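You operate a simulated robot arm through the tools that you are given. There is no shell and no other tool.

You are at the controls of a simulated robot arm. One attempt, no reset.

Task
Set up the heater for the job card's bearing, but don't start it.
Fine: bearing over the post, steel bar shut, red lever down, dial at the card's value, white switch on.

The check looks at the end state, three seconds after you hand in, the way a careful person would. Anything else that was tipped, shoved, dropped, spilled or broken makes it a failure.

Robot
A 7-joint arm with a two-finger parallel gripper, fixed in place. Base frame: the origin is at the foot of the arm, x ahead of it, y to its left, z up; the work surface is at about z = 860. Lengths are in mm, angles in degrees, forces in N, time in s.
With the tool pointing down near the work surface it reaches from about 400 to 900 mm from the base axis. Its first joint turns from -143.0 to 143.0 degrees. Payload 3 kg.
The tool frame sits at the grasp point between the pads (the TCP): z along the fingers, y along the line on which they close. The tips reach 30 mm beyond it. The gripper opens to 94 mm. The fingers are 28 mm wide and 10 mm thick; the gripper's body (50 by 96 mm) begins 55 mm behind the TCP.
Orientation is told as [roll, pitch, yaw] about the base's x, y, z axes, in that order, counted from this pose: with the fingers straight down and closing along the base's y, the tool's x points along the base's -x, its y along +y and its z along -z.

Tools
- The arm moves only by the tool move_arm. Its argument "deltas" is a list of rows, each a list of 7 numbers: the shift along the base's x, y, z in mm, then the turn, a rotation vector about the base's x, y, z in degrees, then the gripper command, from -1 (shut) to 1 (fully open), values between in proportion. In form: [[tx, ty, tz, wx, wy, wz, claw], ...]. A call has 1 to 20 rows; each row is the pose to reach, as a shift and turn from the pose commanded when the call began. Rows are played at 5 a second. More than 50 mm and 8.6 degrees between two rows, or a gripper value outside its range, and nothing of the call is played. A pose out of reach is approached as far as the arm can. The call stops where the force on the tool passes 50 N (or 10 N more than at its start, if that is more) or the arm is blocked; 0.2 s more then pass. The fingers move at their own pace (about 72 mm/s each) and stop on an object; they squeeze with about 25 N. The grip force told is the motor's: it shows also when the fingers shut on nothing. Time passes only in rows, and 0.2 s behind the last, so rows that repeat a pose let the fingers close. The reply holds the time, the measured pose of the TCP, the force on the tool along the base axes, the opening and the grip force, in the units named above and with some noise, with the torque about the TCP (base axes, N m) and any sound that the robot's microphone picked up.
- Cameras (640 x 400 px; columns grow to the right, rows downward): "scene" is fixed at [48.9, -499.1, 1483]; the picture's right is [0.24, -0.97, 0.00], its down [-0.61, -0.15, -0.78] and it looks along [0.76, 0.19, -0.63] (base axes); focal length 261 px, centre (320, 200). "wrist" rides on the gripper at [76, 14, -102] in the tool frame; the picture's right is [-0.18, 0.98, 0.00], its down [-0.75, -0.14, -0.64] and it looks along [-0.63, -0.12, 0.77] (tool axes); focal length 243 px, centre (320, 200). There is no depth. A picture from a camera that has moved, and an enlarged one, comes with that camera's place and axes in the base frame and with its lens.
- capture(camera): a new picture of that camera. The clock stands still meanwhile.
- close_up(camera, box): a new picture of the part [left, top, right, bottom] of that camera's present view, enlarged. The clock stands still meanwhile.
- sign_off(): hands the job in; it is judged then, once.

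Nothing tells you positions but the pictures and the camera data. Unless the task says otherwise, let go and move clear before handing in.

The tools are called after "Emit:" as name(argument=value, ...) on one line, values as JSON. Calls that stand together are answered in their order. move_arm: Moves the arm, as the interface text tells. Its arguments: {"type":"object","properties":{"deltas":{"type":"array","items":{"type":"array","items":{"type":"number"}}}},"required":["deltas"]} The other tools are called the same way: capture (camera) takes a picture; close_up (camera, box) takes an enlarged picture of a part of a camera's view; sign_off () hands the job in.

At the start:

```text
time_s: 0.0
eef_pos: [548.5, 42.4, 1263.3]
ee_rot: [0.0, 0.0, 0.0]
contact_force: [-0.5, -0.5, 0.2]
wrist_torque: [-0.04, -0.01, 0.07]
width: 94.1
grip_force: 0.1
```

scene: 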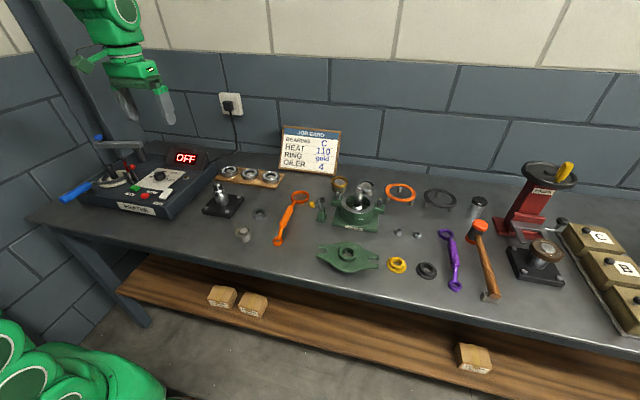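
wrist: 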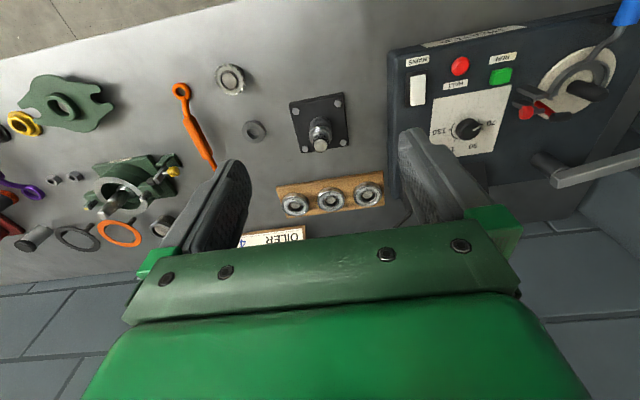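

I see a bench with a heater at the left, a job card, three bearings on a wooden board, and assorted tools. I'll look closer at the card, the heater and the bearings first.

Emit:
close_up(camera="scene", box=[270, 115, 350, 185])

Emit:
close_up(camera="scene", box=[50, 120, 220, 226])

Emit:
close_up(camera="scene", box=[195, 150, 295, 215])

Emit:
close_up(camera="wrist", box=[380, 0, 640, 200])

Emit:
close_up(camera="wrist", box=[240, 80, 400, 250])

```text
5.71 times, centred on (310, 150) of scene
camera zoom: at [48.9, -499.1, 1483.0], right [0.24, -0.97, 0.0], down [-0.61, -0.15, -0.78], along [0.76, 0.19, -0.63], focal length 1489 px, centre (377, 486)
```

zoom: 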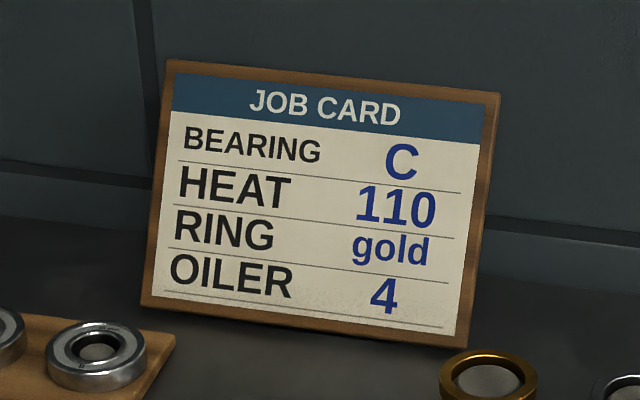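

```text
3.76 times, centred on (135, 173) of scene
camera zoom: at [48.9, -499.1, 1483.0], right [0.24, -0.97, 0.0], down [-0.61, -0.15, -0.78], along [0.76, 0.19, -0.63], focal length 981 px, centre (1016, 302)
```

zoom: 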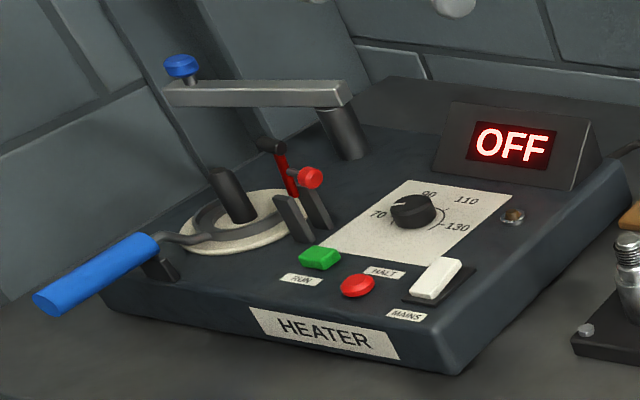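

```text
6.15 times, centred on (245, 182) of scene
camera zoom: at [48.9, -499.1, 1483.0], right [0.24, -0.97, 0.0], down [-0.61, -0.15, -0.78], along [0.76, 0.19, -0.63], focal length 1603 px, centre (782, 308)
```

zoom: 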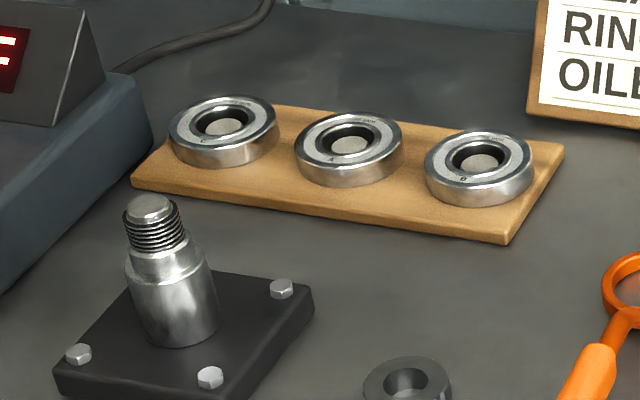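

```text
2.00 times, centred on (510, 100) of wrist
camera zoom: at [471.5, 58.1, 1366.1], right [0.18, 0.98, 0.0], down [0.75, -0.14, 0.64], along [0.63, -0.12, -0.77], focal length 485 px, centre (-60, 400)
```

zoom: 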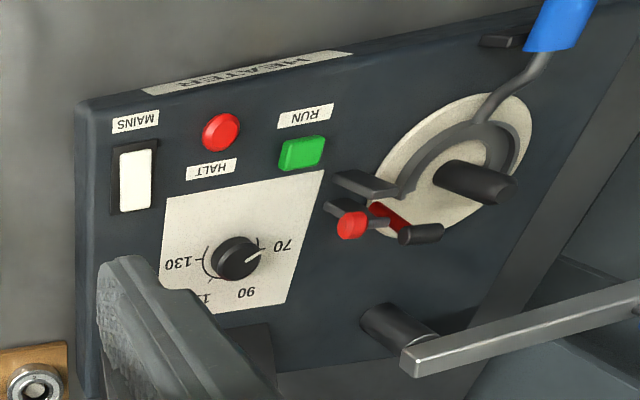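

```text
2.35 times, centred on (320, 165) of wrist
camera zoom: at [471.5, 58.1, 1366.1], right [0.18, 0.98, 0.0], down [0.75, -0.14, 0.64], along [0.63, -0.12, -0.77], focal length 571 px, centre (320, 282)
```

zoom: 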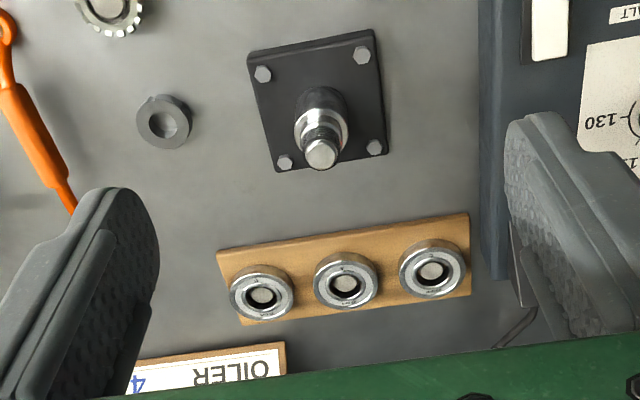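

The card asks for bearing C and 110. I'll move over toward the bearings to read their letters, then look at the heater from nearby.

Emit:
move_arm(deltas=[[40, 4, -40, 0, 0, 0, 1], [80, 8, -80, 0, 0, 0, 1], [120, 8, -110, 0, 0, 0, 1], [160, 8, -140, 0, 0, 0, 1], [180, 8, -170, 0, 0, 0, 1], [190, 8, -200, 0, 0, 0, 1]])

Emit:
capture(camera="wrist")

Emit:
capture(camera="scene")

```text
refused: row 1 steps farther than a row can; nothing moved
```

```text
taken
camera wrist: at [471.5, 58.1, 1366.1], right [0.18, 0.98, 0.0], down [0.75, -0.14, 0.64], along [0.63, -0.12, -0.77], focal length 243 px, centre (320, 200)
```

wrist: 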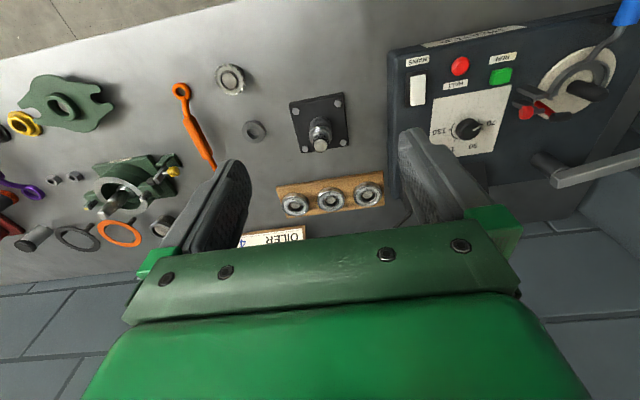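

```text
taken
```

scene: 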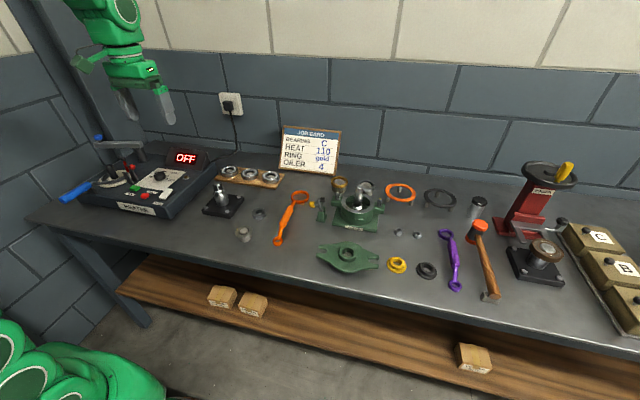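

The step was too long (limit 50 mm), so I'll repeat it in shorter rows, moving to a viewpoint near the bearing board at about (860, 10, 890).

Emit:
move_arm(deltas=[[30, 2, -35, 0, 0, 0, 1], [60, 4, -70, 0, 0, 0, 1], [90, 6, -105, 0, 0, 0, 1], [120, 8, -140, 0, 0, 0, 1], [145, 10, -175, 0, 0, 0, 1], [170, 10, -205, 0, 0, 0, 1]])

Emit:
capture(camera="wrist")

```text
time_s: 1.4
eef_pos: [717.9, 53.9, 1060.4]
ee_rot: [0.0, 0.0, 0.0]
contact_force: [0.2, -0.8, 0.2]
wrist_torque: [0.0, -0.02, -0.01]
width: 94.0
grip_force: 0.0
```

```text
taken
camera wrist: at [642.3, 69.6, 1162.9], right [0.18, 0.98, 0.0], down [0.75, -0.14, 0.64], along [0.63, -0.12, -0.77], focal length 243 px, centre (320, 200)
```

wrist: 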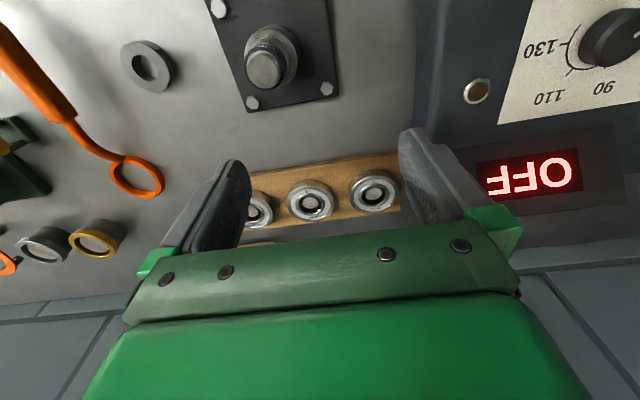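

Emit:
close_up(camera="wrist", box=[240, 160, 410, 240])

Emit:
close_up(camera="wrist", box=[340, 160, 410, 220])

Emit:
close_up(camera="wrist", box=[280, 170, 350, 230])

```text
3.76 times, centred on (325, 200) of wrist
camera zoom: at [642.3, 69.6, 1162.9], right [0.18, 0.98, 0.0], down [0.75, -0.14, 0.64], along [0.63, -0.12, -0.77], focal length 913 px, centre (301, 200)
```

zoom: 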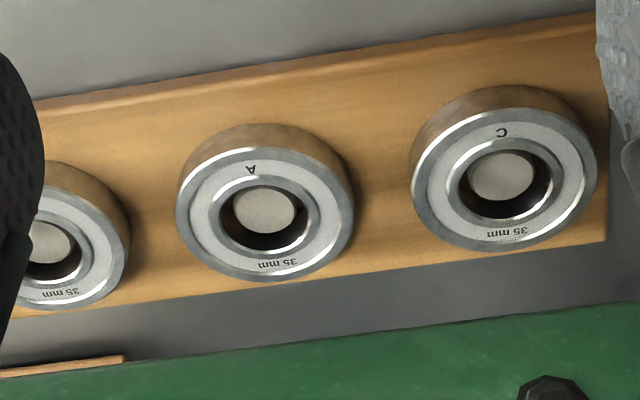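

```text
6.67 times, centred on (375, 190) of wrist
camera zoom: at [642.3, 69.6, 1162.9], right [0.18, 0.98, 0.0], down [0.75, -0.14, 0.64], along [0.63, -0.12, -0.77], focal length 1618 px, centre (-47, 267)
```

zoom: 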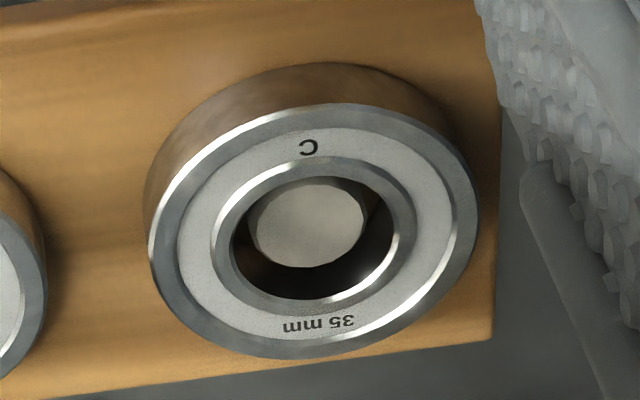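

```text
6.67 times, centred on (315, 200) of wrist
camera zoom: at [642.3, 69.6, 1162.9], right [0.18, 0.98, 0.0], down [0.75, -0.14, 0.64], along [0.63, -0.12, -0.77], focal length 1618 px, centre (353, 200)
```

zoom: 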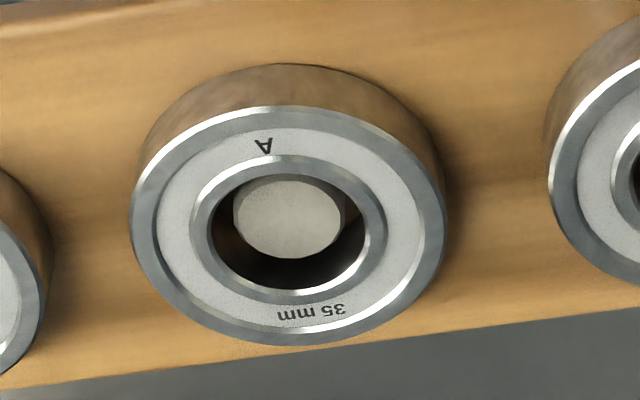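

Bearing C is the left one, at about (865, 105), about 72 mm across, sitting around a peg. Next I'll rise and move to view the heater closely.

Emit:
move_arm(deltas=[[-30, 0, 35, 0, 0, 0, 1], [-60, 0, 70, 0, 0, 0, 1], [-95, 15, 100, 0, 0, 0, 1], [-130, 45, 110, 0, 0, 0, 1], [-150, 85, 110, 0, 0, 0, 1], [-160, 130, 110, 0, 0, 0, 1], [-165, 175, 110, 0, 0, 0, 1], [-165, 220, 110, 0, 0, 0, 1], [-165, 265, 110, 0, 0, 0, 1], [-165, 310, 110, 0, 0, 0, 1]])

Emit:
capture(camera="wrist")

Emit:
capture(camera="scene")

```text
time_s: 3.6
eef_pos: [554.4, 362.9, 1168.3]
ee_rot: [0.0, 0.1, 0.0]
contact_force: [-0.1, -1.1, 0.3]
wrist_torque: [0.01, 0.02, -0.02]
width: 93.9
grip_force: 0.1
```

```text
taken
camera wrist: at [478.0, 378.4, 1270.2], right [0.18, 0.98, 0.0], down [0.75, -0.14, 0.64], along [0.63, -0.12, -0.77], focal length 243 px, centre (320, 200)
```

wrist: 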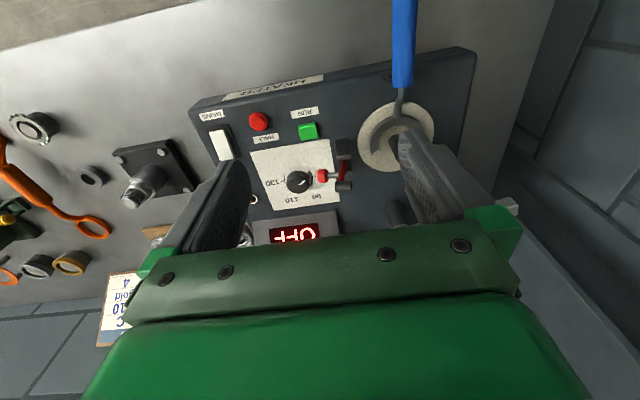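

```text
taken
```

scene: 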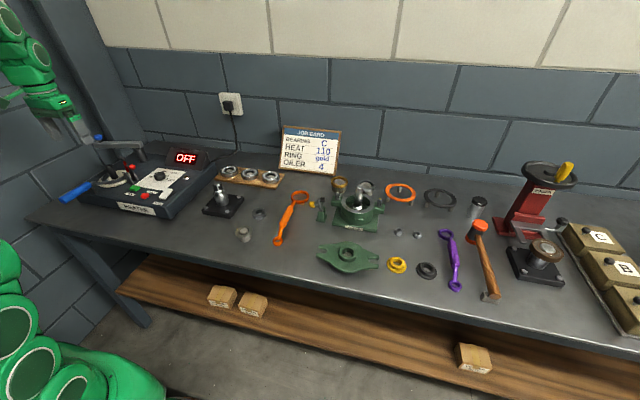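

The fingers hide the lever and bar, so I'll shift the camera for a better look at the post, bar and red lever.

Emit:
move_arm(deltas=[[20, 40, 0, 0, 0, 0, 1], [40, 80, 0, 0, 0, 0, 1], [40, 110, 0, 0, 0, 0, 1]])

Emit:
capture(camera="wrist")

Emit:
close_up(camera="wrist", box=[200, 40, 440, 240])

Emit:
close_up(camera="scene", box=[70, 130, 170, 195])

Emit:
close_up(camera="scene", box=[120, 155, 200, 210])

```text
time_s: 4.4
eef_pos: [593.5, 472.5, 1170.5]
ee_rot: [0.0, 0.1, 0.0]
contact_force: [-0.1, -0.5, 0.5]
wrist_torque: [-0.01, 0.01, 0.02]
width: 94.0
grip_force: 0.1
```

```text
taken
camera wrist: at [516.1, 487.0, 1272.2], right [0.18, 0.98, 0.0], down [0.75, -0.14, 0.64], along [0.63, -0.12, -0.77], focal length 243 px, centre (320, 200)
```

wrist: 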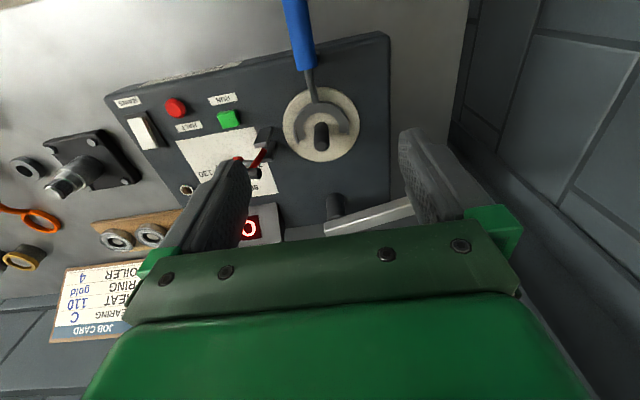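

```text
2.00 times, centred on (320, 140) of wrist
camera zoom: at [516.1, 487.0, 1272.2], right [0.18, 0.98, 0.0], down [0.75, -0.14, 0.64], along [0.63, -0.12, -0.77], focal length 485 px, centre (320, 320)
```

zoom: 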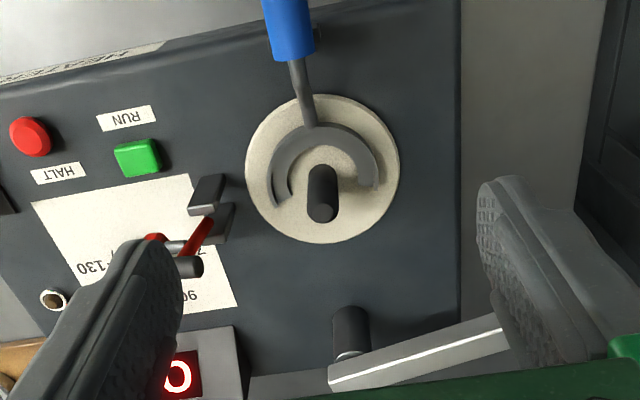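

```text
6.15 times, centred on (120, 162) of scene
camera zoom: at [48.9, -499.1, 1483.0], right [0.24, -0.97, 0.0], down [-0.61, -0.15, -0.78], along [0.76, 0.19, -0.63], focal length 1603 px, centre (1551, 431)
```

zoom: 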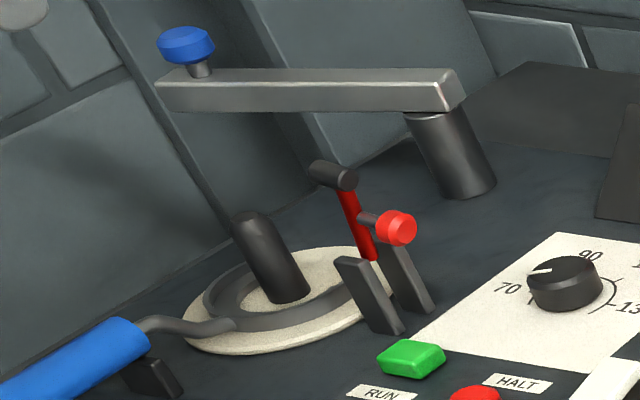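

```text
7.27 times, centred on (160, 182) of scene
camera zoom: at [48.9, -499.1, 1483.0], right [0.24, -0.97, 0.0], down [-0.61, -0.15, -0.78], along [0.76, 0.19, -0.63], focal length 1895 px, centre (1484, 327)
```

zoom: 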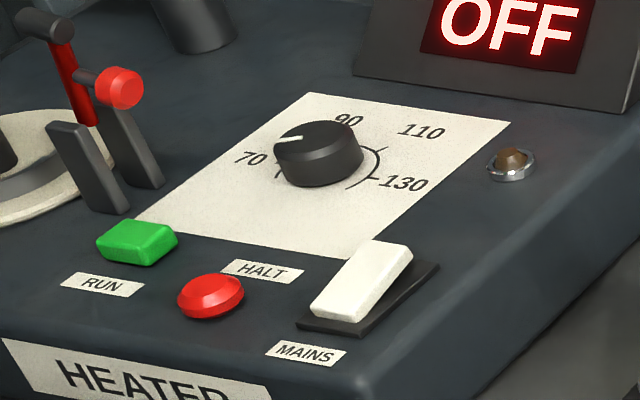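

C is the left bearing; the heater post is at about (664, 461), disc at z≈923 and post top ≈978, with the bar pivoting on a rear post near (822, 477) and the red lever hinged near (665, 380). I'll now hover over bearing C with the hand yawed 70° to refine its position.

Emit:
move_arm(deltas=[[19, -26, -4, 0, 0, 5, 1], [39, -53, -8, 0, 0, 10, 1], [58, -79, -12, 0, 0, 15, 1], [78, -105, -20, 0, 0, 20, 1], [97, -132, -28, 0, 0, 25, 1], [116, -158, -40, 0, 0, 30, 1], [136, -184, -52, 0, 0, 35, 1], [155, -210, -64, 0, 0, 40, 1], [175, -237, -80, 0, 0, 45, 1], [194, -263, -96, 0, 0, 50, 1], [213, -290, -112, 0, 0, 55, 1], [233, -316, -130, 0, 0, 60, 1], [252, -342, -146, 0, 0, 65, 1], [271, -368, -160, 0, 0, 70, 1], [271, -368, -160, 0, 0, 70, 1]])

Emit:
capture(camera="wrist")

Emit:
capture(camera="scene")

```text
time_s: 7.6
eef_pos: [864.1, 102.8, 1007.9]
ee_rot: [0.0, 0.1, 70.2]
contact_force: [-0.4, 0.3, 0.1]
wrist_torque: [0.0, -0.01, 0.02]
width: 94.3
grip_force: 0.0
```

```text
taken
camera wrist: at [824.1, 37.4, 1109.9], right [-0.86, 0.51, 0.0], down [0.39, 0.66, 0.64], along [0.33, 0.55, -0.77], focal length 243 px, centre (320, 200)
```

wrist: 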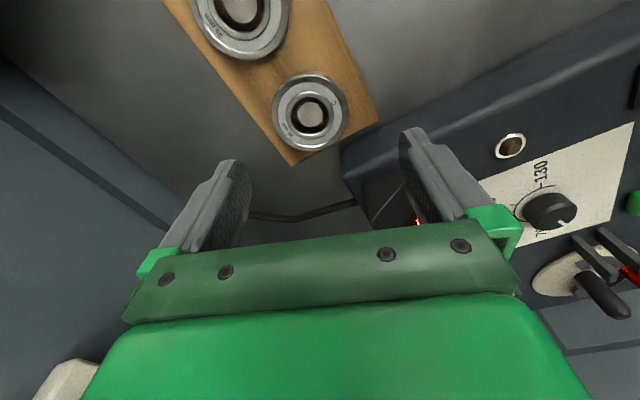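

```text
taken
```

scene: 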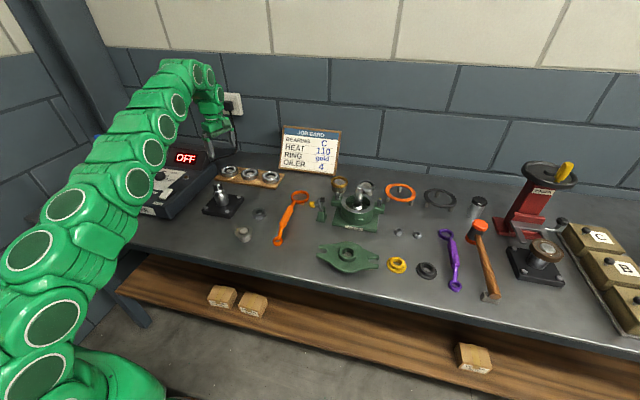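

Emit:
close_up(camera="wrist", box=[240, 50, 400, 170])

Emit:
close_up(camera="wrist", box=[480, 100, 640, 300])

```text
3.33 times, centred on (320, 110) of wrist
camera zoom: at [824.1, 37.4, 1109.9], right [-0.86, 0.51, 0.0], down [0.39, 0.66, 0.64], along [0.33, 0.55, -0.77], focal length 809 px, centre (320, 500)
```

zoom: 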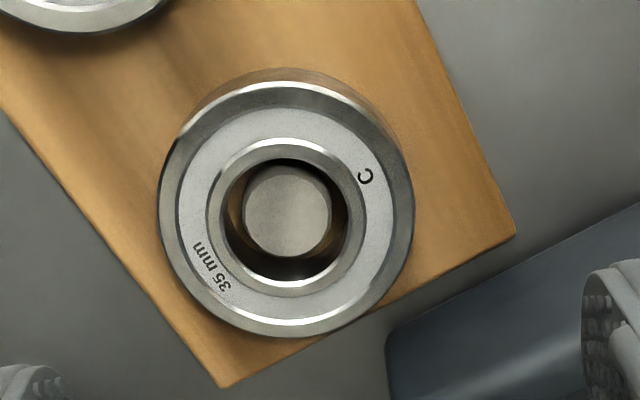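

```text
2.00 times, centred on (560, 200) of wrist
camera zoom: at [824.1, 37.4, 1109.9], right [-0.86, 0.51, 0.0], down [0.39, 0.66, 0.64], along [0.33, 0.55, -0.77], focal length 485 px, centre (-160, 200)
```

zoom: 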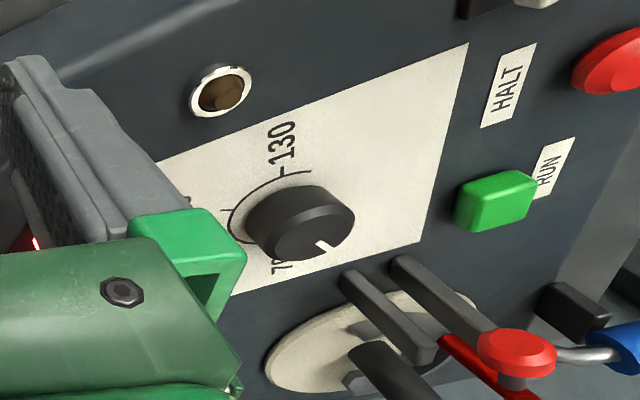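

Bearing C's top is at about (875, 106, 885). I'll lower with the fingers straddling it to just above its top face and check the alignment.

Emit:
move_arm(deltas=[[5, 1, -25, 0, 0, 0, 1], [11, 2, -50, 0, 0, 0, 1], [11, 2, -75, 0, 0, 0, 1], [11, 2, -80, 0, 0, 0, 1], [11, 2, -80, 0, 0, 0, 1]])

Emit:
capture(camera="wrist")

Emit:
close_up(camera="scene", box=[180, 130, 290, 210])

```text
time_s: 8.8
eef_pos: [874.8, 106.2, 928.3]
ee_rot: [-0.1, 0.0, 70.0]
contact_force: [-0.1, 0.8, -0.5]
wrist_torque: [0.05, -0.03, -0.03]
width: 93.9
grip_force: 0.0
```

```text
taken
camera wrist: at [834.6, 40.3, 1030.3], right [-0.86, 0.51, 0.0], down [0.39, 0.66, 0.64], along [0.33, 0.55, -0.77], focal length 243 px, centre (320, 200)
```

wrist: 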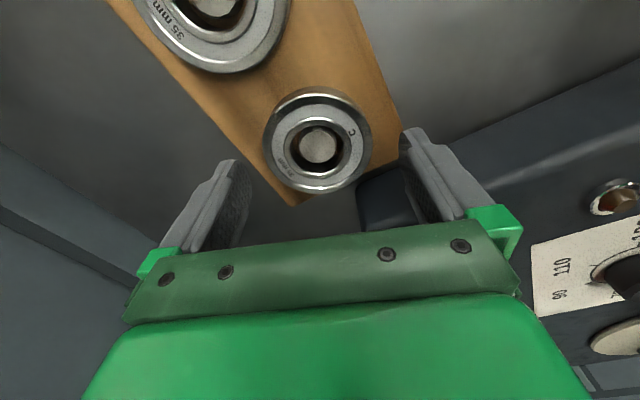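

```text
5.00 times, centred on (235, 170) of scene
camera zoom: at [48.9, -499.1, 1483.0], right [0.24, -0.97, 0.0], down [-0.61, -0.15, -0.78], along [0.76, 0.19, -0.63], focal length 1303 px, centre (745, 350)
```

zoom: 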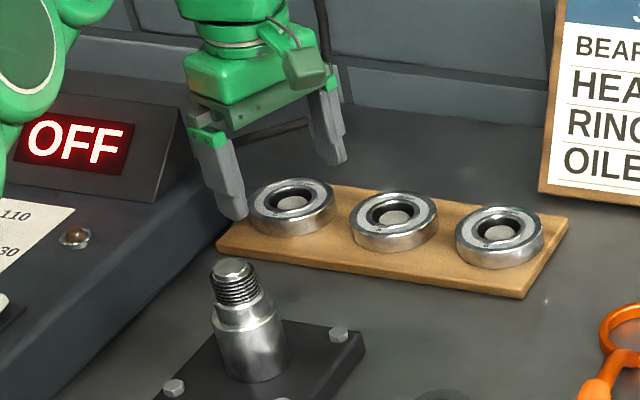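

Emit:
close_up(camera="wrist", box=[240, 75, 400, 205])

```text
3.08 times, centred on (320, 140) of wrist
camera zoom: at [834.6, 40.3, 1030.3], right [-0.86, 0.51, 0.0], down [0.39, 0.66, 0.64], along [0.33, 0.55, -0.77], focal length 746 px, centre (320, 385)
```

zoom: 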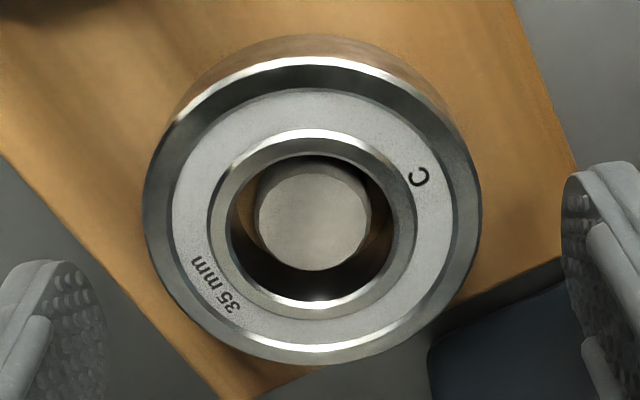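

Alignment is within 2 mm of the bearing's centre. I'll descend so the tips stay a few mm above the board, then close on the bearing.

Emit:
move_arm(deltas=[[1.5, -1, -10, 0, 0, 0, 1], [1.5, -1, -19, 0, 0, 0, 1], [1.5, -1, -25, 0, 0, 0, 1], [1.5, -1, -25, 0, 0, 0, 1]])

Emit:
capture(camera="wrist")

Emit:
close_up(camera="scene", box=[195, 140, 275, 200])

```text
time_s: 9.8
eef_pos: [877.4, 104.7, 903.7]
ee_rot: [0.0, 0.0, 70.0]
contact_force: [-0.1, 0.3, 1.0]
wrist_torque: [0.02, 0.02, 0.01]
width: 94.3
grip_force: 0.0
```

```text
taken
camera wrist: at [836.5, 39.9, 1005.9], right [-0.86, 0.51, 0.0], down [0.39, 0.66, 0.64], along [0.33, 0.55, -0.77], focal length 243 px, centre (320, 200)
```

wrist: 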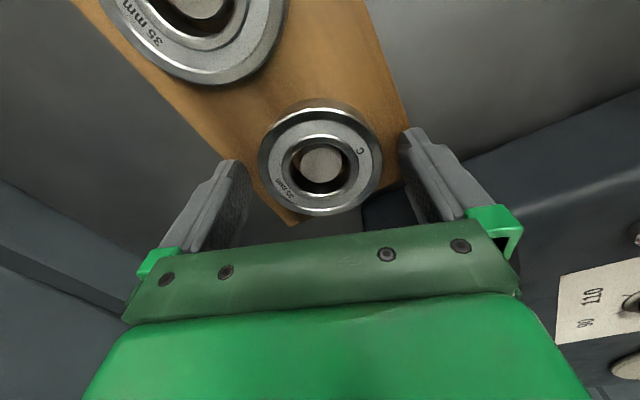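

```text
6.67 times, centred on (235, 170) of scene
camera zoom: at [48.9, -499.1, 1483.0], right [0.24, -0.97, 0.0], down [-0.61, -0.15, -0.78], along [0.76, 0.19, -0.63], focal length 1737 px, centre (887, 400)
```

zoom: 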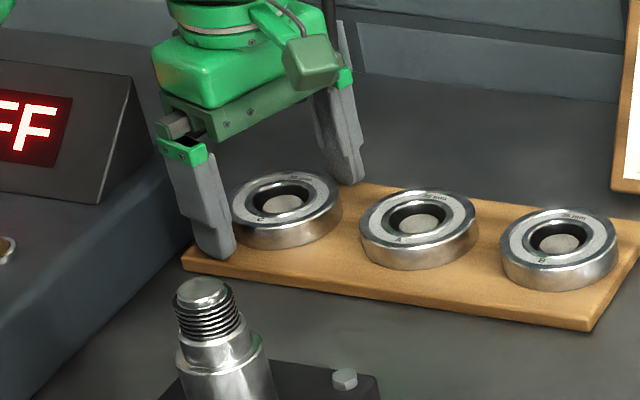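

The fingers straddle C cleanly, and the tips are just above the board. Closing now.

Emit:
move_arm(deltas=[[0, 0, 0, 0, 0, 0, -1], [0, 0, 0, 0, 0, 0, -1], [0, 0, 0, 0, 0, 0, -1], [0, 0, 0, 0, 0, 0, -1]])

Emit:
capture(camera="wrist")

Emit:
close_up(camera="scene", box=[195, 140, 275, 200])

```text
time_s: 10.8
eef_pos: [875.4, 105.0, 902.8]
ee_rot: [-0.1, -0.1, 70.0]
contact_force: [-0.2, 0.1, -1.0]
wrist_torque: [0.03, 0.05, -0.01]
width: 71.9
grip_force: 25.2
```

```text
taken
camera wrist: at [836.5, 39.9, 1005.8], right [-0.86, 0.51, 0.0], down [0.39, 0.66, 0.64], along [0.33, 0.55, -0.77], focal length 243 px, centre (320, 200)
```

wrist: 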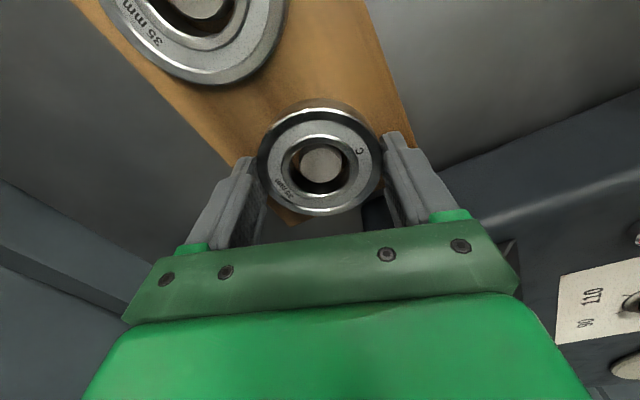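

```text
6.67 times, centred on (235, 170) of scene
camera zoom: at [48.9, -499.1, 1483.0], right [0.24, -0.97, 0.0], down [-0.61, -0.15, -0.78], along [0.76, 0.19, -0.63], focal length 1737 px, centre (887, 400)
```

zoom: 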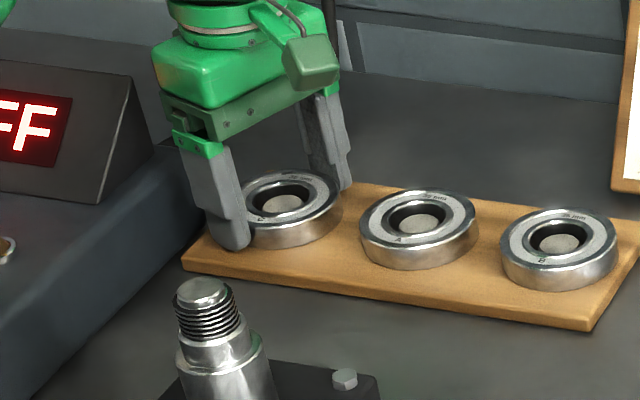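

C is held (72 mm wide). I'll lift it straight off its peg, carry it high over to above the heater post and turn the hand to about 45°.

Emit:
move_arm(deltas=[[0, 0, 8, 0, 0, 0, -1], [0, 0, 20, 0, 0, 0, -1], [0, 0, 40, 0, 0, 0, -1], [0, 0, 70, 0, 0, 0, -1], [0, 0, 105, 0, 0, 0, -1], [-5, 5, 140, 0, 0, 0, -1], [-15, 15, 175, 0, 0, 0, -1], [-35, 40, 197, 0, 0, 0, -1]])

Emit:
capture(camera="wrist")

Emit:
capture(camera="scene")

```text
time_s: 12.6
eef_pos: [833.0, 144.8, 1092.5]
ee_rot: [0.1, 0.0, 69.9]
contact_force: [0.3, -0.5, -2.4]
wrist_torque: [-0.02, 0.02, -0.05]
width: 71.5
grip_force: 25.5
out of reach, approached as far as the arm can: row 6, 7, 8
```

```text
taken
camera wrist: at [792.7, 78.9, 1195.4], right [-0.86, 0.51, 0.0], down [0.39, 0.66, 0.64], along [0.33, 0.55, -0.77], focal length 243 px, centre (320, 200)
```

wrist: 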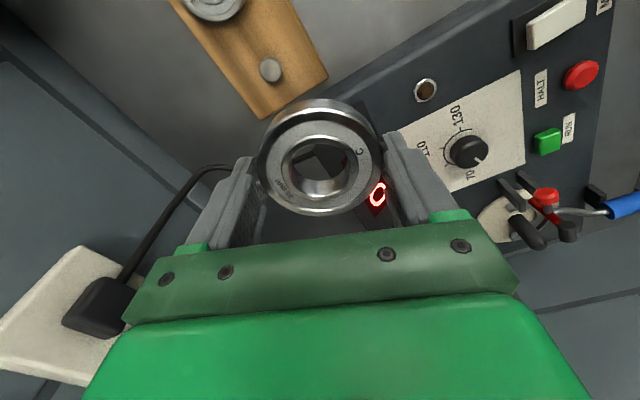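

```text
taken
```

scene: 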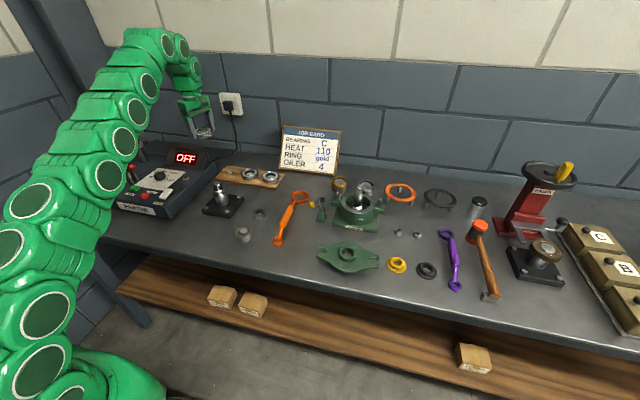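

The bearing is lifted cleanly. Now I carry it over above the post at z≈1100, turning the hand by -25°.

Emit:
move_arm(deltas=[[-25, 22, 0, 0, 0, -2.5, -1], [-50, 45, 0, 0, 0, -5, -1], [-75, 75, 0, 0, 0, -7.5, -1], [-98, 108, 0, 0, 0, -10, -1], [-118, 142, 0, 0, 0, -12.5, -1], [-135, 177, 0, 0, 0, -15, -1], [-150, 212, 0, 0, 0, -17.5, -1], [-163, 248, 0, 0, 0, -20, -1], [-172, 283, 0, 0, 0, -22.5, -1], [-178, 316, 0, 0, 0, -25, -1], [-178, 316, 0, 0, 0, -25, -1]])

Emit:
capture(camera="wrist")

Emit:
capture(camera="scene")

Emit:
close_up(camera="scene", box=[50, 100, 200, 220])

```text
time_s: 15.0
eef_pos: [652.6, 463.4, 1091.7]
ee_rot: [0.0, 0.1, 45.0]
contact_force: [0.2, 0.6, -3.3]
wrist_torque: [0.03, 0.0, 0.03]
width: 71.6
grip_force: 24.9
```

```text
taken
camera wrist: at [588.8, 420.1, 1193.7], right [-0.56, 0.83, 0.0], down [0.63, 0.43, 0.64], along [0.53, 0.36, -0.77], focal length 243 px, centre (320, 200)
```

wrist: 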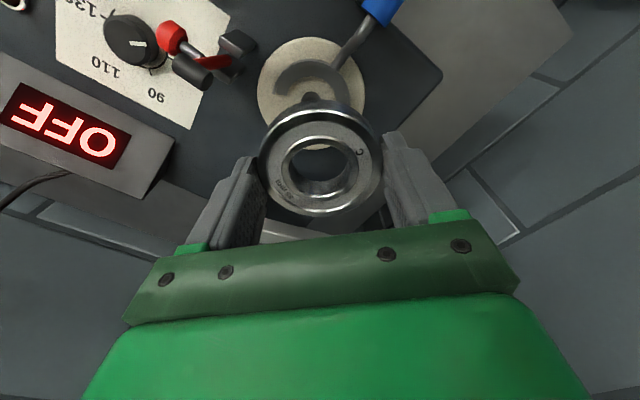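

```text
taken
```

scene: 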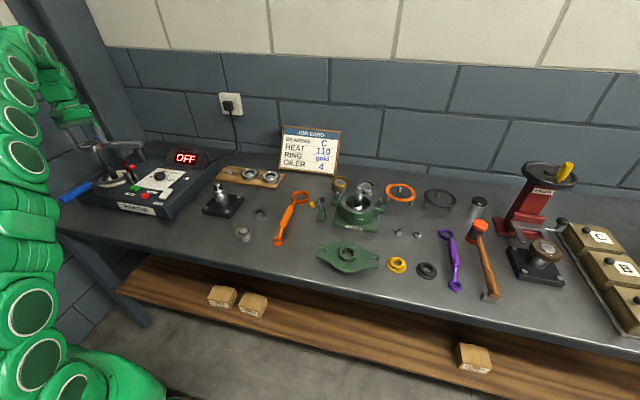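

```text
3.33 times, centred on (125, 160) of scene
camera zoom: at [48.9, -499.1, 1483.0], right [0.24, -0.97, 0.0], down [-0.61, -0.15, -0.78], along [0.76, 0.19, -0.63], focal length 868 px, centre (970, 333)
```

zoom: 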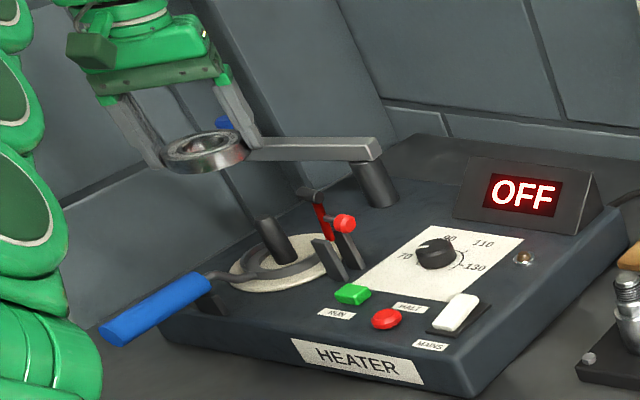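

Emit:
close_up(camera="wrist", box=[160, 0, 400, 160])

```text
2.50 times, centred on (280, 80) of wrist
camera zoom: at [588.8, 420.1, 1193.7], right [-0.56, 0.83, 0.0], down [0.63, 0.43, 0.64], along [0.53, 0.36, -0.77], focal length 606 px, centre (420, 500)
```

zoom: 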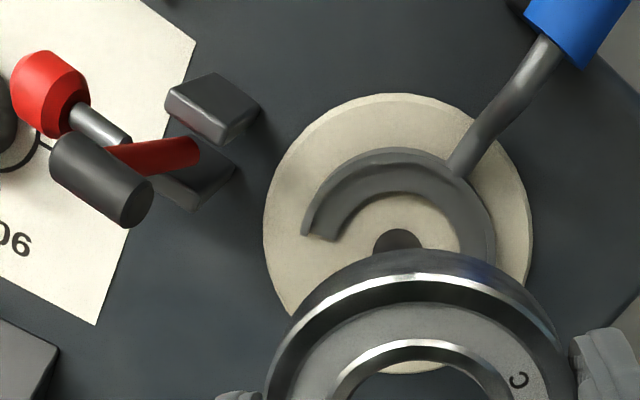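

The post is at about (664.5, 462). I'll centre the bearing over it and drop to just above the post top for a check.

Emit:
move_arm(deltas=[[7, 0, 0, 0, 0, 0, -1], [13, -1, -15, 0, 0, 0, -1], [13, -1, -35, 0, 0, 0, -1], [13, -1, -55, 0, 0, 0, -1], [13, -1, -62, 0, 0, 0, -1], [13, -1, -62, 0, 0, 0, -1]])

Emit:
capture(camera="wrist")

Emit:
close_up(camera="wrist", box=[230, 80, 410, 230])

Emit:
close_up(camera="scene", box=[70, 130, 170, 200])

```text
time_s: 16.4
eef_pos: [666.7, 460.4, 1029.0]
ee_rot: [-0.1, 0.1, 45.1]
contact_force: [0.1, 0.6, -2.4]
wrist_torque: [-0.03, 0.0, -0.02]
width: 71.5
grip_force: 24.5
```

```text
taken
camera wrist: at [603.3, 416.6, 1131.4], right [-0.57, 0.82, 0.0], down [0.63, 0.43, 0.64], along [0.53, 0.36, -0.77], focal length 243 px, centre (320, 200)
```

wrist: 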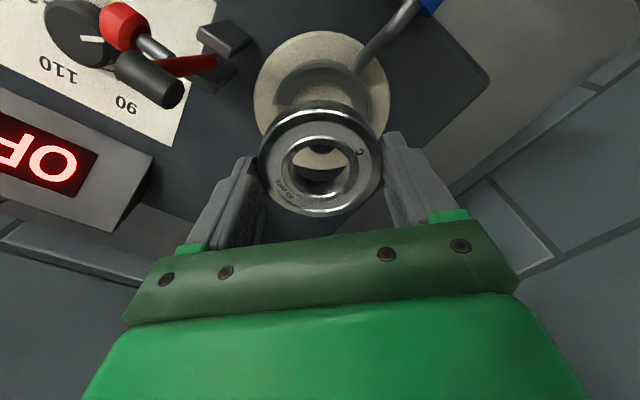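

```text
2.67 times, centred on (320, 155) of wrist
camera zoom: at [603.3, 416.6, 1131.4], right [-0.57, 0.82, 0.0], down [0.63, 0.43, 0.64], along [0.53, 0.36, -0.77], focal length 647 px, centre (320, 320)
```

zoom: 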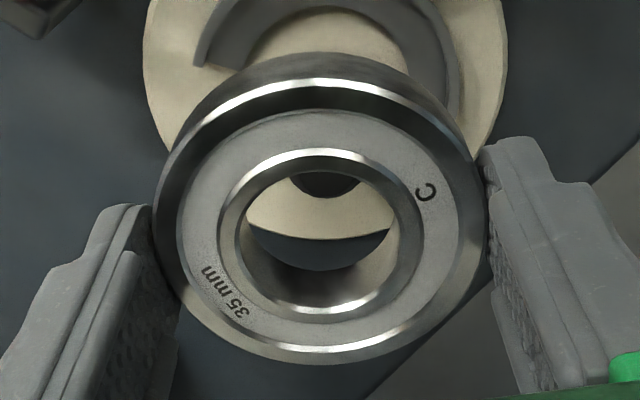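

```text
5.71 times, centred on (120, 165) of scene
camera zoom: at [48.9, -499.1, 1483.0], right [0.24, -0.97, 0.0], down [-0.61, -0.15, -0.78], along [0.76, 0.19, -0.63], focal length 1489 px, centre (1463, 400)
```

zoom: 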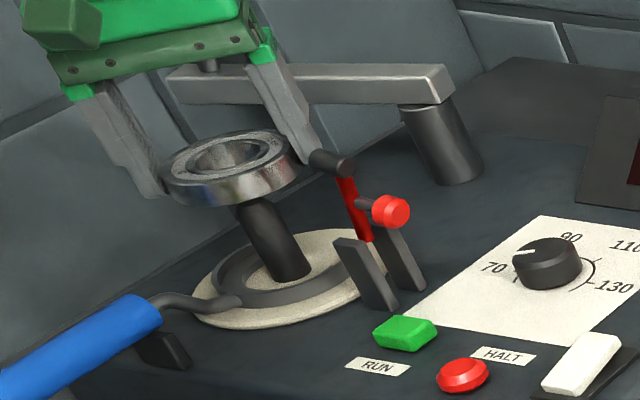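

The bore needs a ~3 mm shift to be centred over the post. I'll correct that and lower the bearing partway over the post.

Emit:
move_arm(deltas=[[-3, -1, 0, 0, 0, 0, -1], [-3, -1, -10, 0, 0, 0, -1], [-3, -1, -20, 0, 0, 0, -1], [-3, -1, -30, 0, 0, 0, -1], [-3, -1, -40, 0, 0, 0, -1], [-3, -1, -45, 0, 0, 0, -1]])

Emit:
close_up(camera="wrist", box=[200, 60, 440, 230])

Emit:
close_up(camera="scene", box=[80, 140, 160, 200])

```text
time_s: 17.8
eef_pos: [666.0, 459.0, 984.9]
ee_rot: [0.0, 0.1, 45.0]
contact_force: [-0.4, -0.8, -3.5]
wrist_torque: [0.0, -0.05, 0.0]
width: 71.5
grip_force: 24.8
```

```text
2.35 times, centred on (320, 145) of wrist
camera zoom: at [600.8, 416.2, 1086.7], right [-0.57, 0.82, 0.0], down [0.63, 0.43, 0.64], along [0.53, 0.36, -0.77], focal length 571 px, centre (320, 329)
```

zoom: 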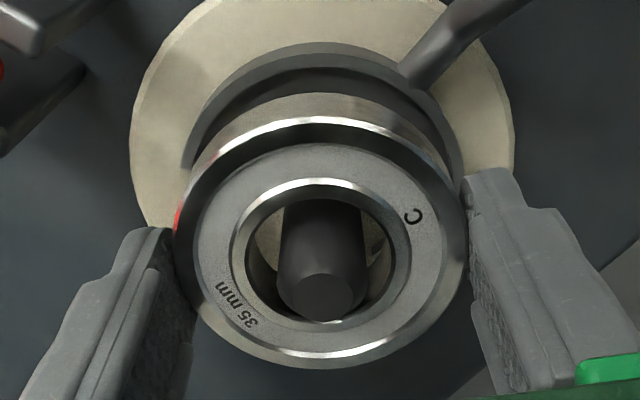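

```text
6.67 times, centred on (120, 170) of scene
camera zoom: at [48.9, -499.1, 1483.0], right [0.24, -0.97, 0.0], down [-0.61, -0.15, -0.78], along [0.76, 0.19, -0.63], focal length 1737 px, centre (1653, 400)
```

zoom: 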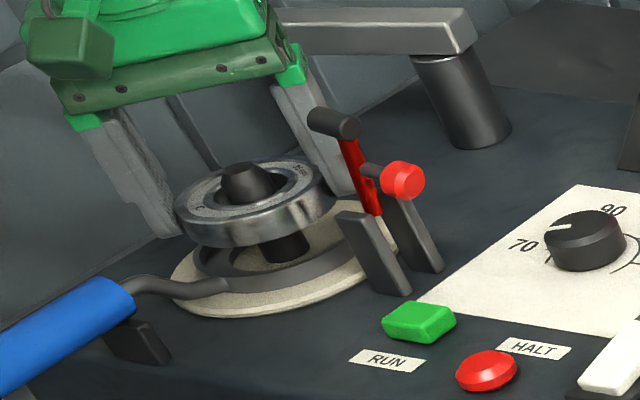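

The post is through the bore, well centred. Continuing down slowly.

Emit:
move_arm(deltas=[[0, 0, -5, 0, 0, 0, -1], [0, 0, -9, 0, 0, 0, -1], [0, 0, -12, 0, 0, 0, -1], [0, 0, -14, 0, 0, 0, -1], [0, 0, -14, 0, 0, 0, -1]])

Emit:
close_up(camera="wrist", box=[200, 60, 440, 230])

Emit:
close_up(camera="scene", box=[80, 140, 160, 200])

```text
time_s: 19.0
eef_pos: [663.7, 458.0, 969.2]
ee_rot: [0.0, 0.0, 45.0]
contact_force: [0.2, -0.7, -2.6]
wrist_torque: [0.0, 0.02, -0.01]
width: 71.7
grip_force: 25.1
```

```text
2.35 times, centred on (320, 145) of wrist
camera zoom: at [599.6, 415.1, 1072.6], right [-0.57, 0.82, 0.0], down [0.63, 0.43, 0.64], along [0.53, 0.36, -0.77], focal length 571 px, centre (320, 329)
```

zoom: 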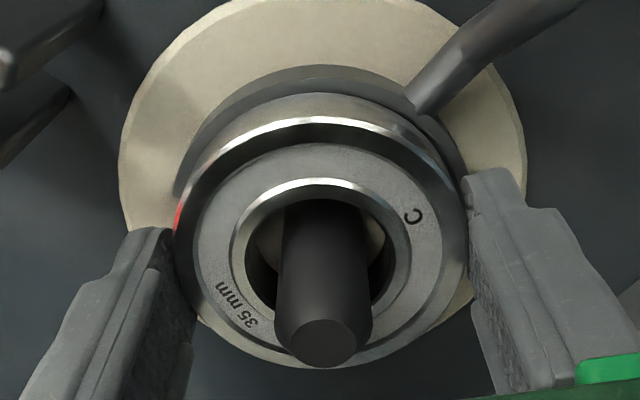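

```text
6.67 times, centred on (120, 170) of scene
camera zoom: at [48.9, -499.1, 1483.0], right [0.24, -0.97, 0.0], down [-0.61, -0.15, -0.78], along [0.76, 0.19, -0.63], focal length 1737 px, centre (1653, 400)
```

zoom: 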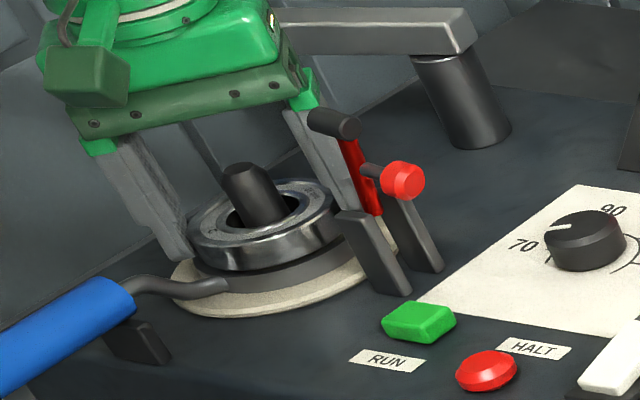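

The bearing is a few mm above the fork ring now. I'll go down in small steps looking for the touch.

Emit:
move_arm(deltas=[[0, 0, -2, 0, 0, 0, -1], [0, 0, -3, 0, 0, 0, -1], [0, 0, -3, 0, 0, 0, -1]])

Emit:
close_up(camera="scene", box=[90, 150, 150, 195])

```text
time_s: 19.8
eef_pos: [663.8, 457.8, 968.7]
ee_rot: [-0.1, -0.1, 45.1]
contact_force: [-4.1, -0.6, 15.9]
wrist_torque: [-0.3, 0.44, -0.08]
width: 71.5
grip_force: 25.0
```

```text
8.89 times, centred on (120, 172) of scene
camera zoom: at [48.9, -499.1, 1483.0], right [0.24, -0.97, 0.0], down [-0.61, -0.15, -0.78], along [0.76, 0.19, -0.63], focal length 2316 px, centre (2098, 444)
```

zoom: 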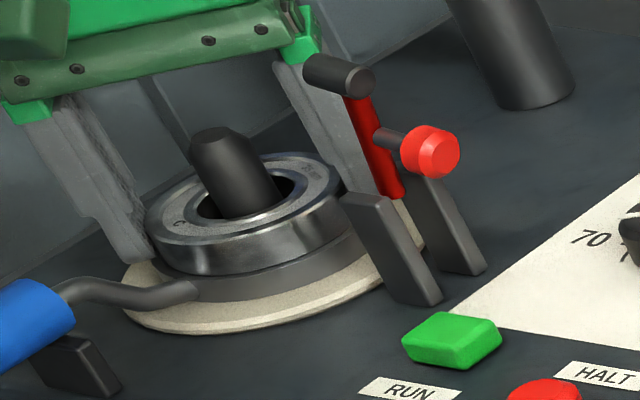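

Contact: the bearing is resting on the ring. I'll ease the load and release gently, opening only partly.

Emit:
move_arm(deltas=[[0, 0, 1.5, 0, 0, 0, -1], [0, 0, 1.5, 0, 0, 0, 0.6], [0, 0, 1.5, 0, 0, 0, 0.75], [0, 0, 1.5, 0, 0, 0, 0.8], [0, 0, 1.5, 0, 0, 0, 0.8]])

Emit:
close_up(camera="scene", box=[90, 150, 150, 195])

Emit:
close_up(camera="wrist", box=[200, 60, 440, 230])

```text
time_s: 21.0
eef_pos: [663.5, 459.0, 968.7]
ee_rot: [0.0, 0.1, 45.1]
contact_force: [-0.2, -0.6, -0.1]
wrist_torque: [0.01, -0.05, -0.02]
width: 84.3
grip_force: 0.1
```

```text
8.89 times, centred on (120, 172) of scene
camera zoom: at [48.9, -499.1, 1483.0], right [0.24, -0.97, 0.0], down [-0.61, -0.15, -0.78], along [0.76, 0.19, -0.63], focal length 2316 px, centre (2098, 444)
```

zoom: 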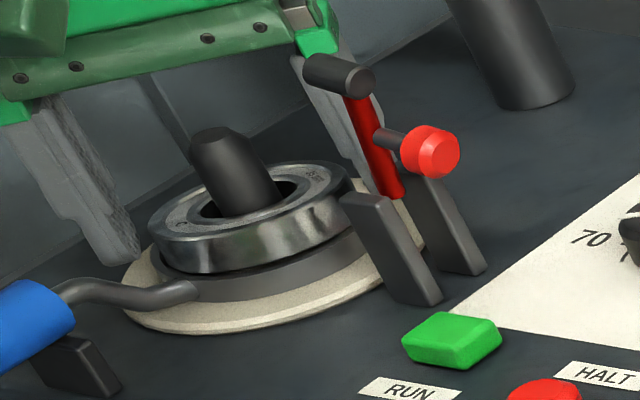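

```text
2.35 times, centred on (320, 145) of wrist
camera zoom: at [600.1, 415.8, 1071.1], right [-0.57, 0.82, 0.0], down [0.63, 0.43, 0.64], along [0.53, 0.36, -0.77], focal length 571 px, centre (320, 329)
```

zoom: 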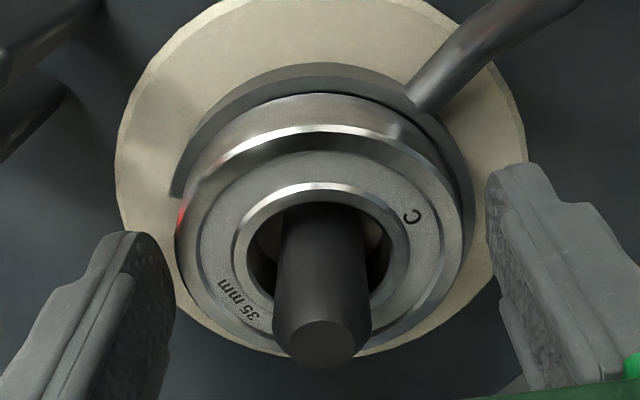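

The bearing is released on the post; it may sit slightly tilted on the fork. I'll rise straight up and look.

Emit:
move_arm(deltas=[[0, 0, 10, 0, 0, 0, 0.8], [0, 0, 30, 0, 0, 0, 0.8], [0, 0, 60, 0, 0, 0, 0.8], [0, 0, 100, 0, 0, 0, 0.8], [-20, -20, 120, 0, 0, 0, 0.8]])

Emit:
capture(camera="wrist")

Emit:
close_up(camera="wrist", box=[240, 20, 420, 180])

Emit:
close_up(camera="scene", box=[90, 150, 150, 195])

Emit:
close_up(camera="scene", box=[60, 120, 160, 205])

```text
time_s: 22.2
eef_pos: [643.4, 435.6, 1088.7]
ee_rot: [0.0, 0.1, 45.0]
contact_force: [0.3, 0.0, 0.0]
wrist_torque: [0.0, -0.02, -0.02]
width: 84.8
grip_force: 0.1
```

```text
taken
camera wrist: at [579.0, 393.5, 1189.8], right [-0.57, 0.82, 0.0], down [0.63, 0.43, 0.64], along [0.53, 0.36, -0.77], focal length 243 px, centre (320, 200)
```

wrist: 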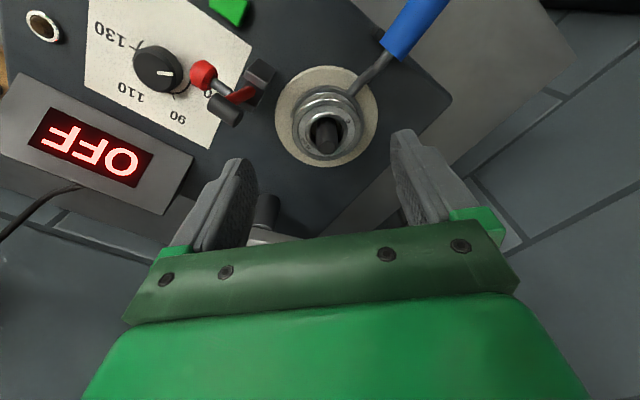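

```text
2.50 times, centred on (330, 100) of wrist
camera zoom: at [579.0, 393.5, 1189.8], right [-0.57, 0.82, 0.0], down [0.63, 0.43, 0.64], along [0.53, 0.36, -0.77], focal length 606 px, centre (295, 450)
```

zoom: 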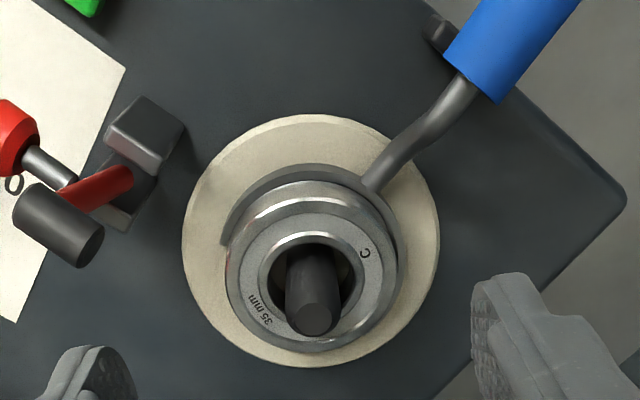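

```text
8.89 times, centred on (120, 172) of scene
camera zoom: at [48.9, -499.1, 1483.0], right [0.24, -0.97, 0.0], down [-0.61, -0.15, -0.78], along [0.76, 0.19, -0.63], focal length 2316 px, centre (2098, 444)
```

zoom: 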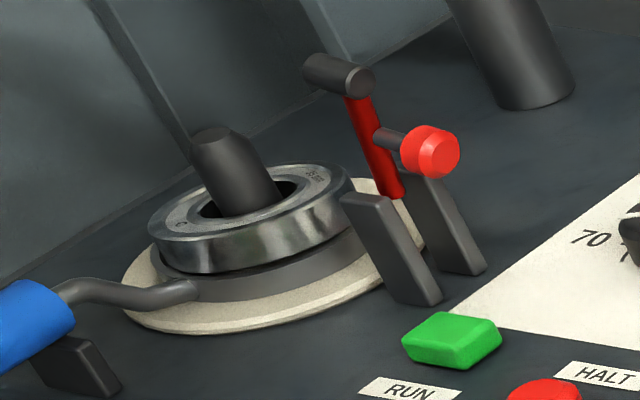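

```text
4.71 times, centred on (110, 162) of scene
camera zoom: at [48.9, -499.1, 1483.0], right [0.24, -0.97, 0.0], down [-0.61, -0.15, -0.78], along [0.76, 0.19, -0.63], focal length 1226 px, centre (1308, 376)
```

zoom: 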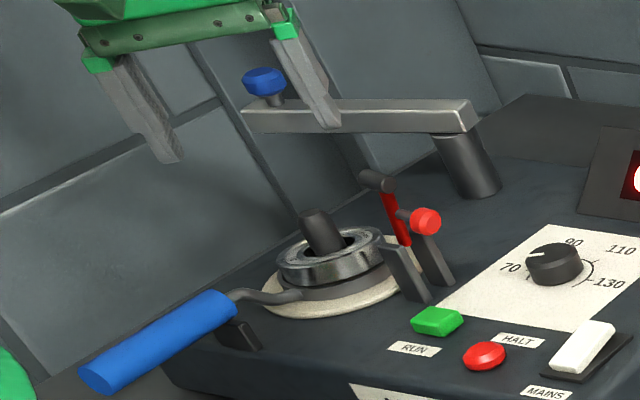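

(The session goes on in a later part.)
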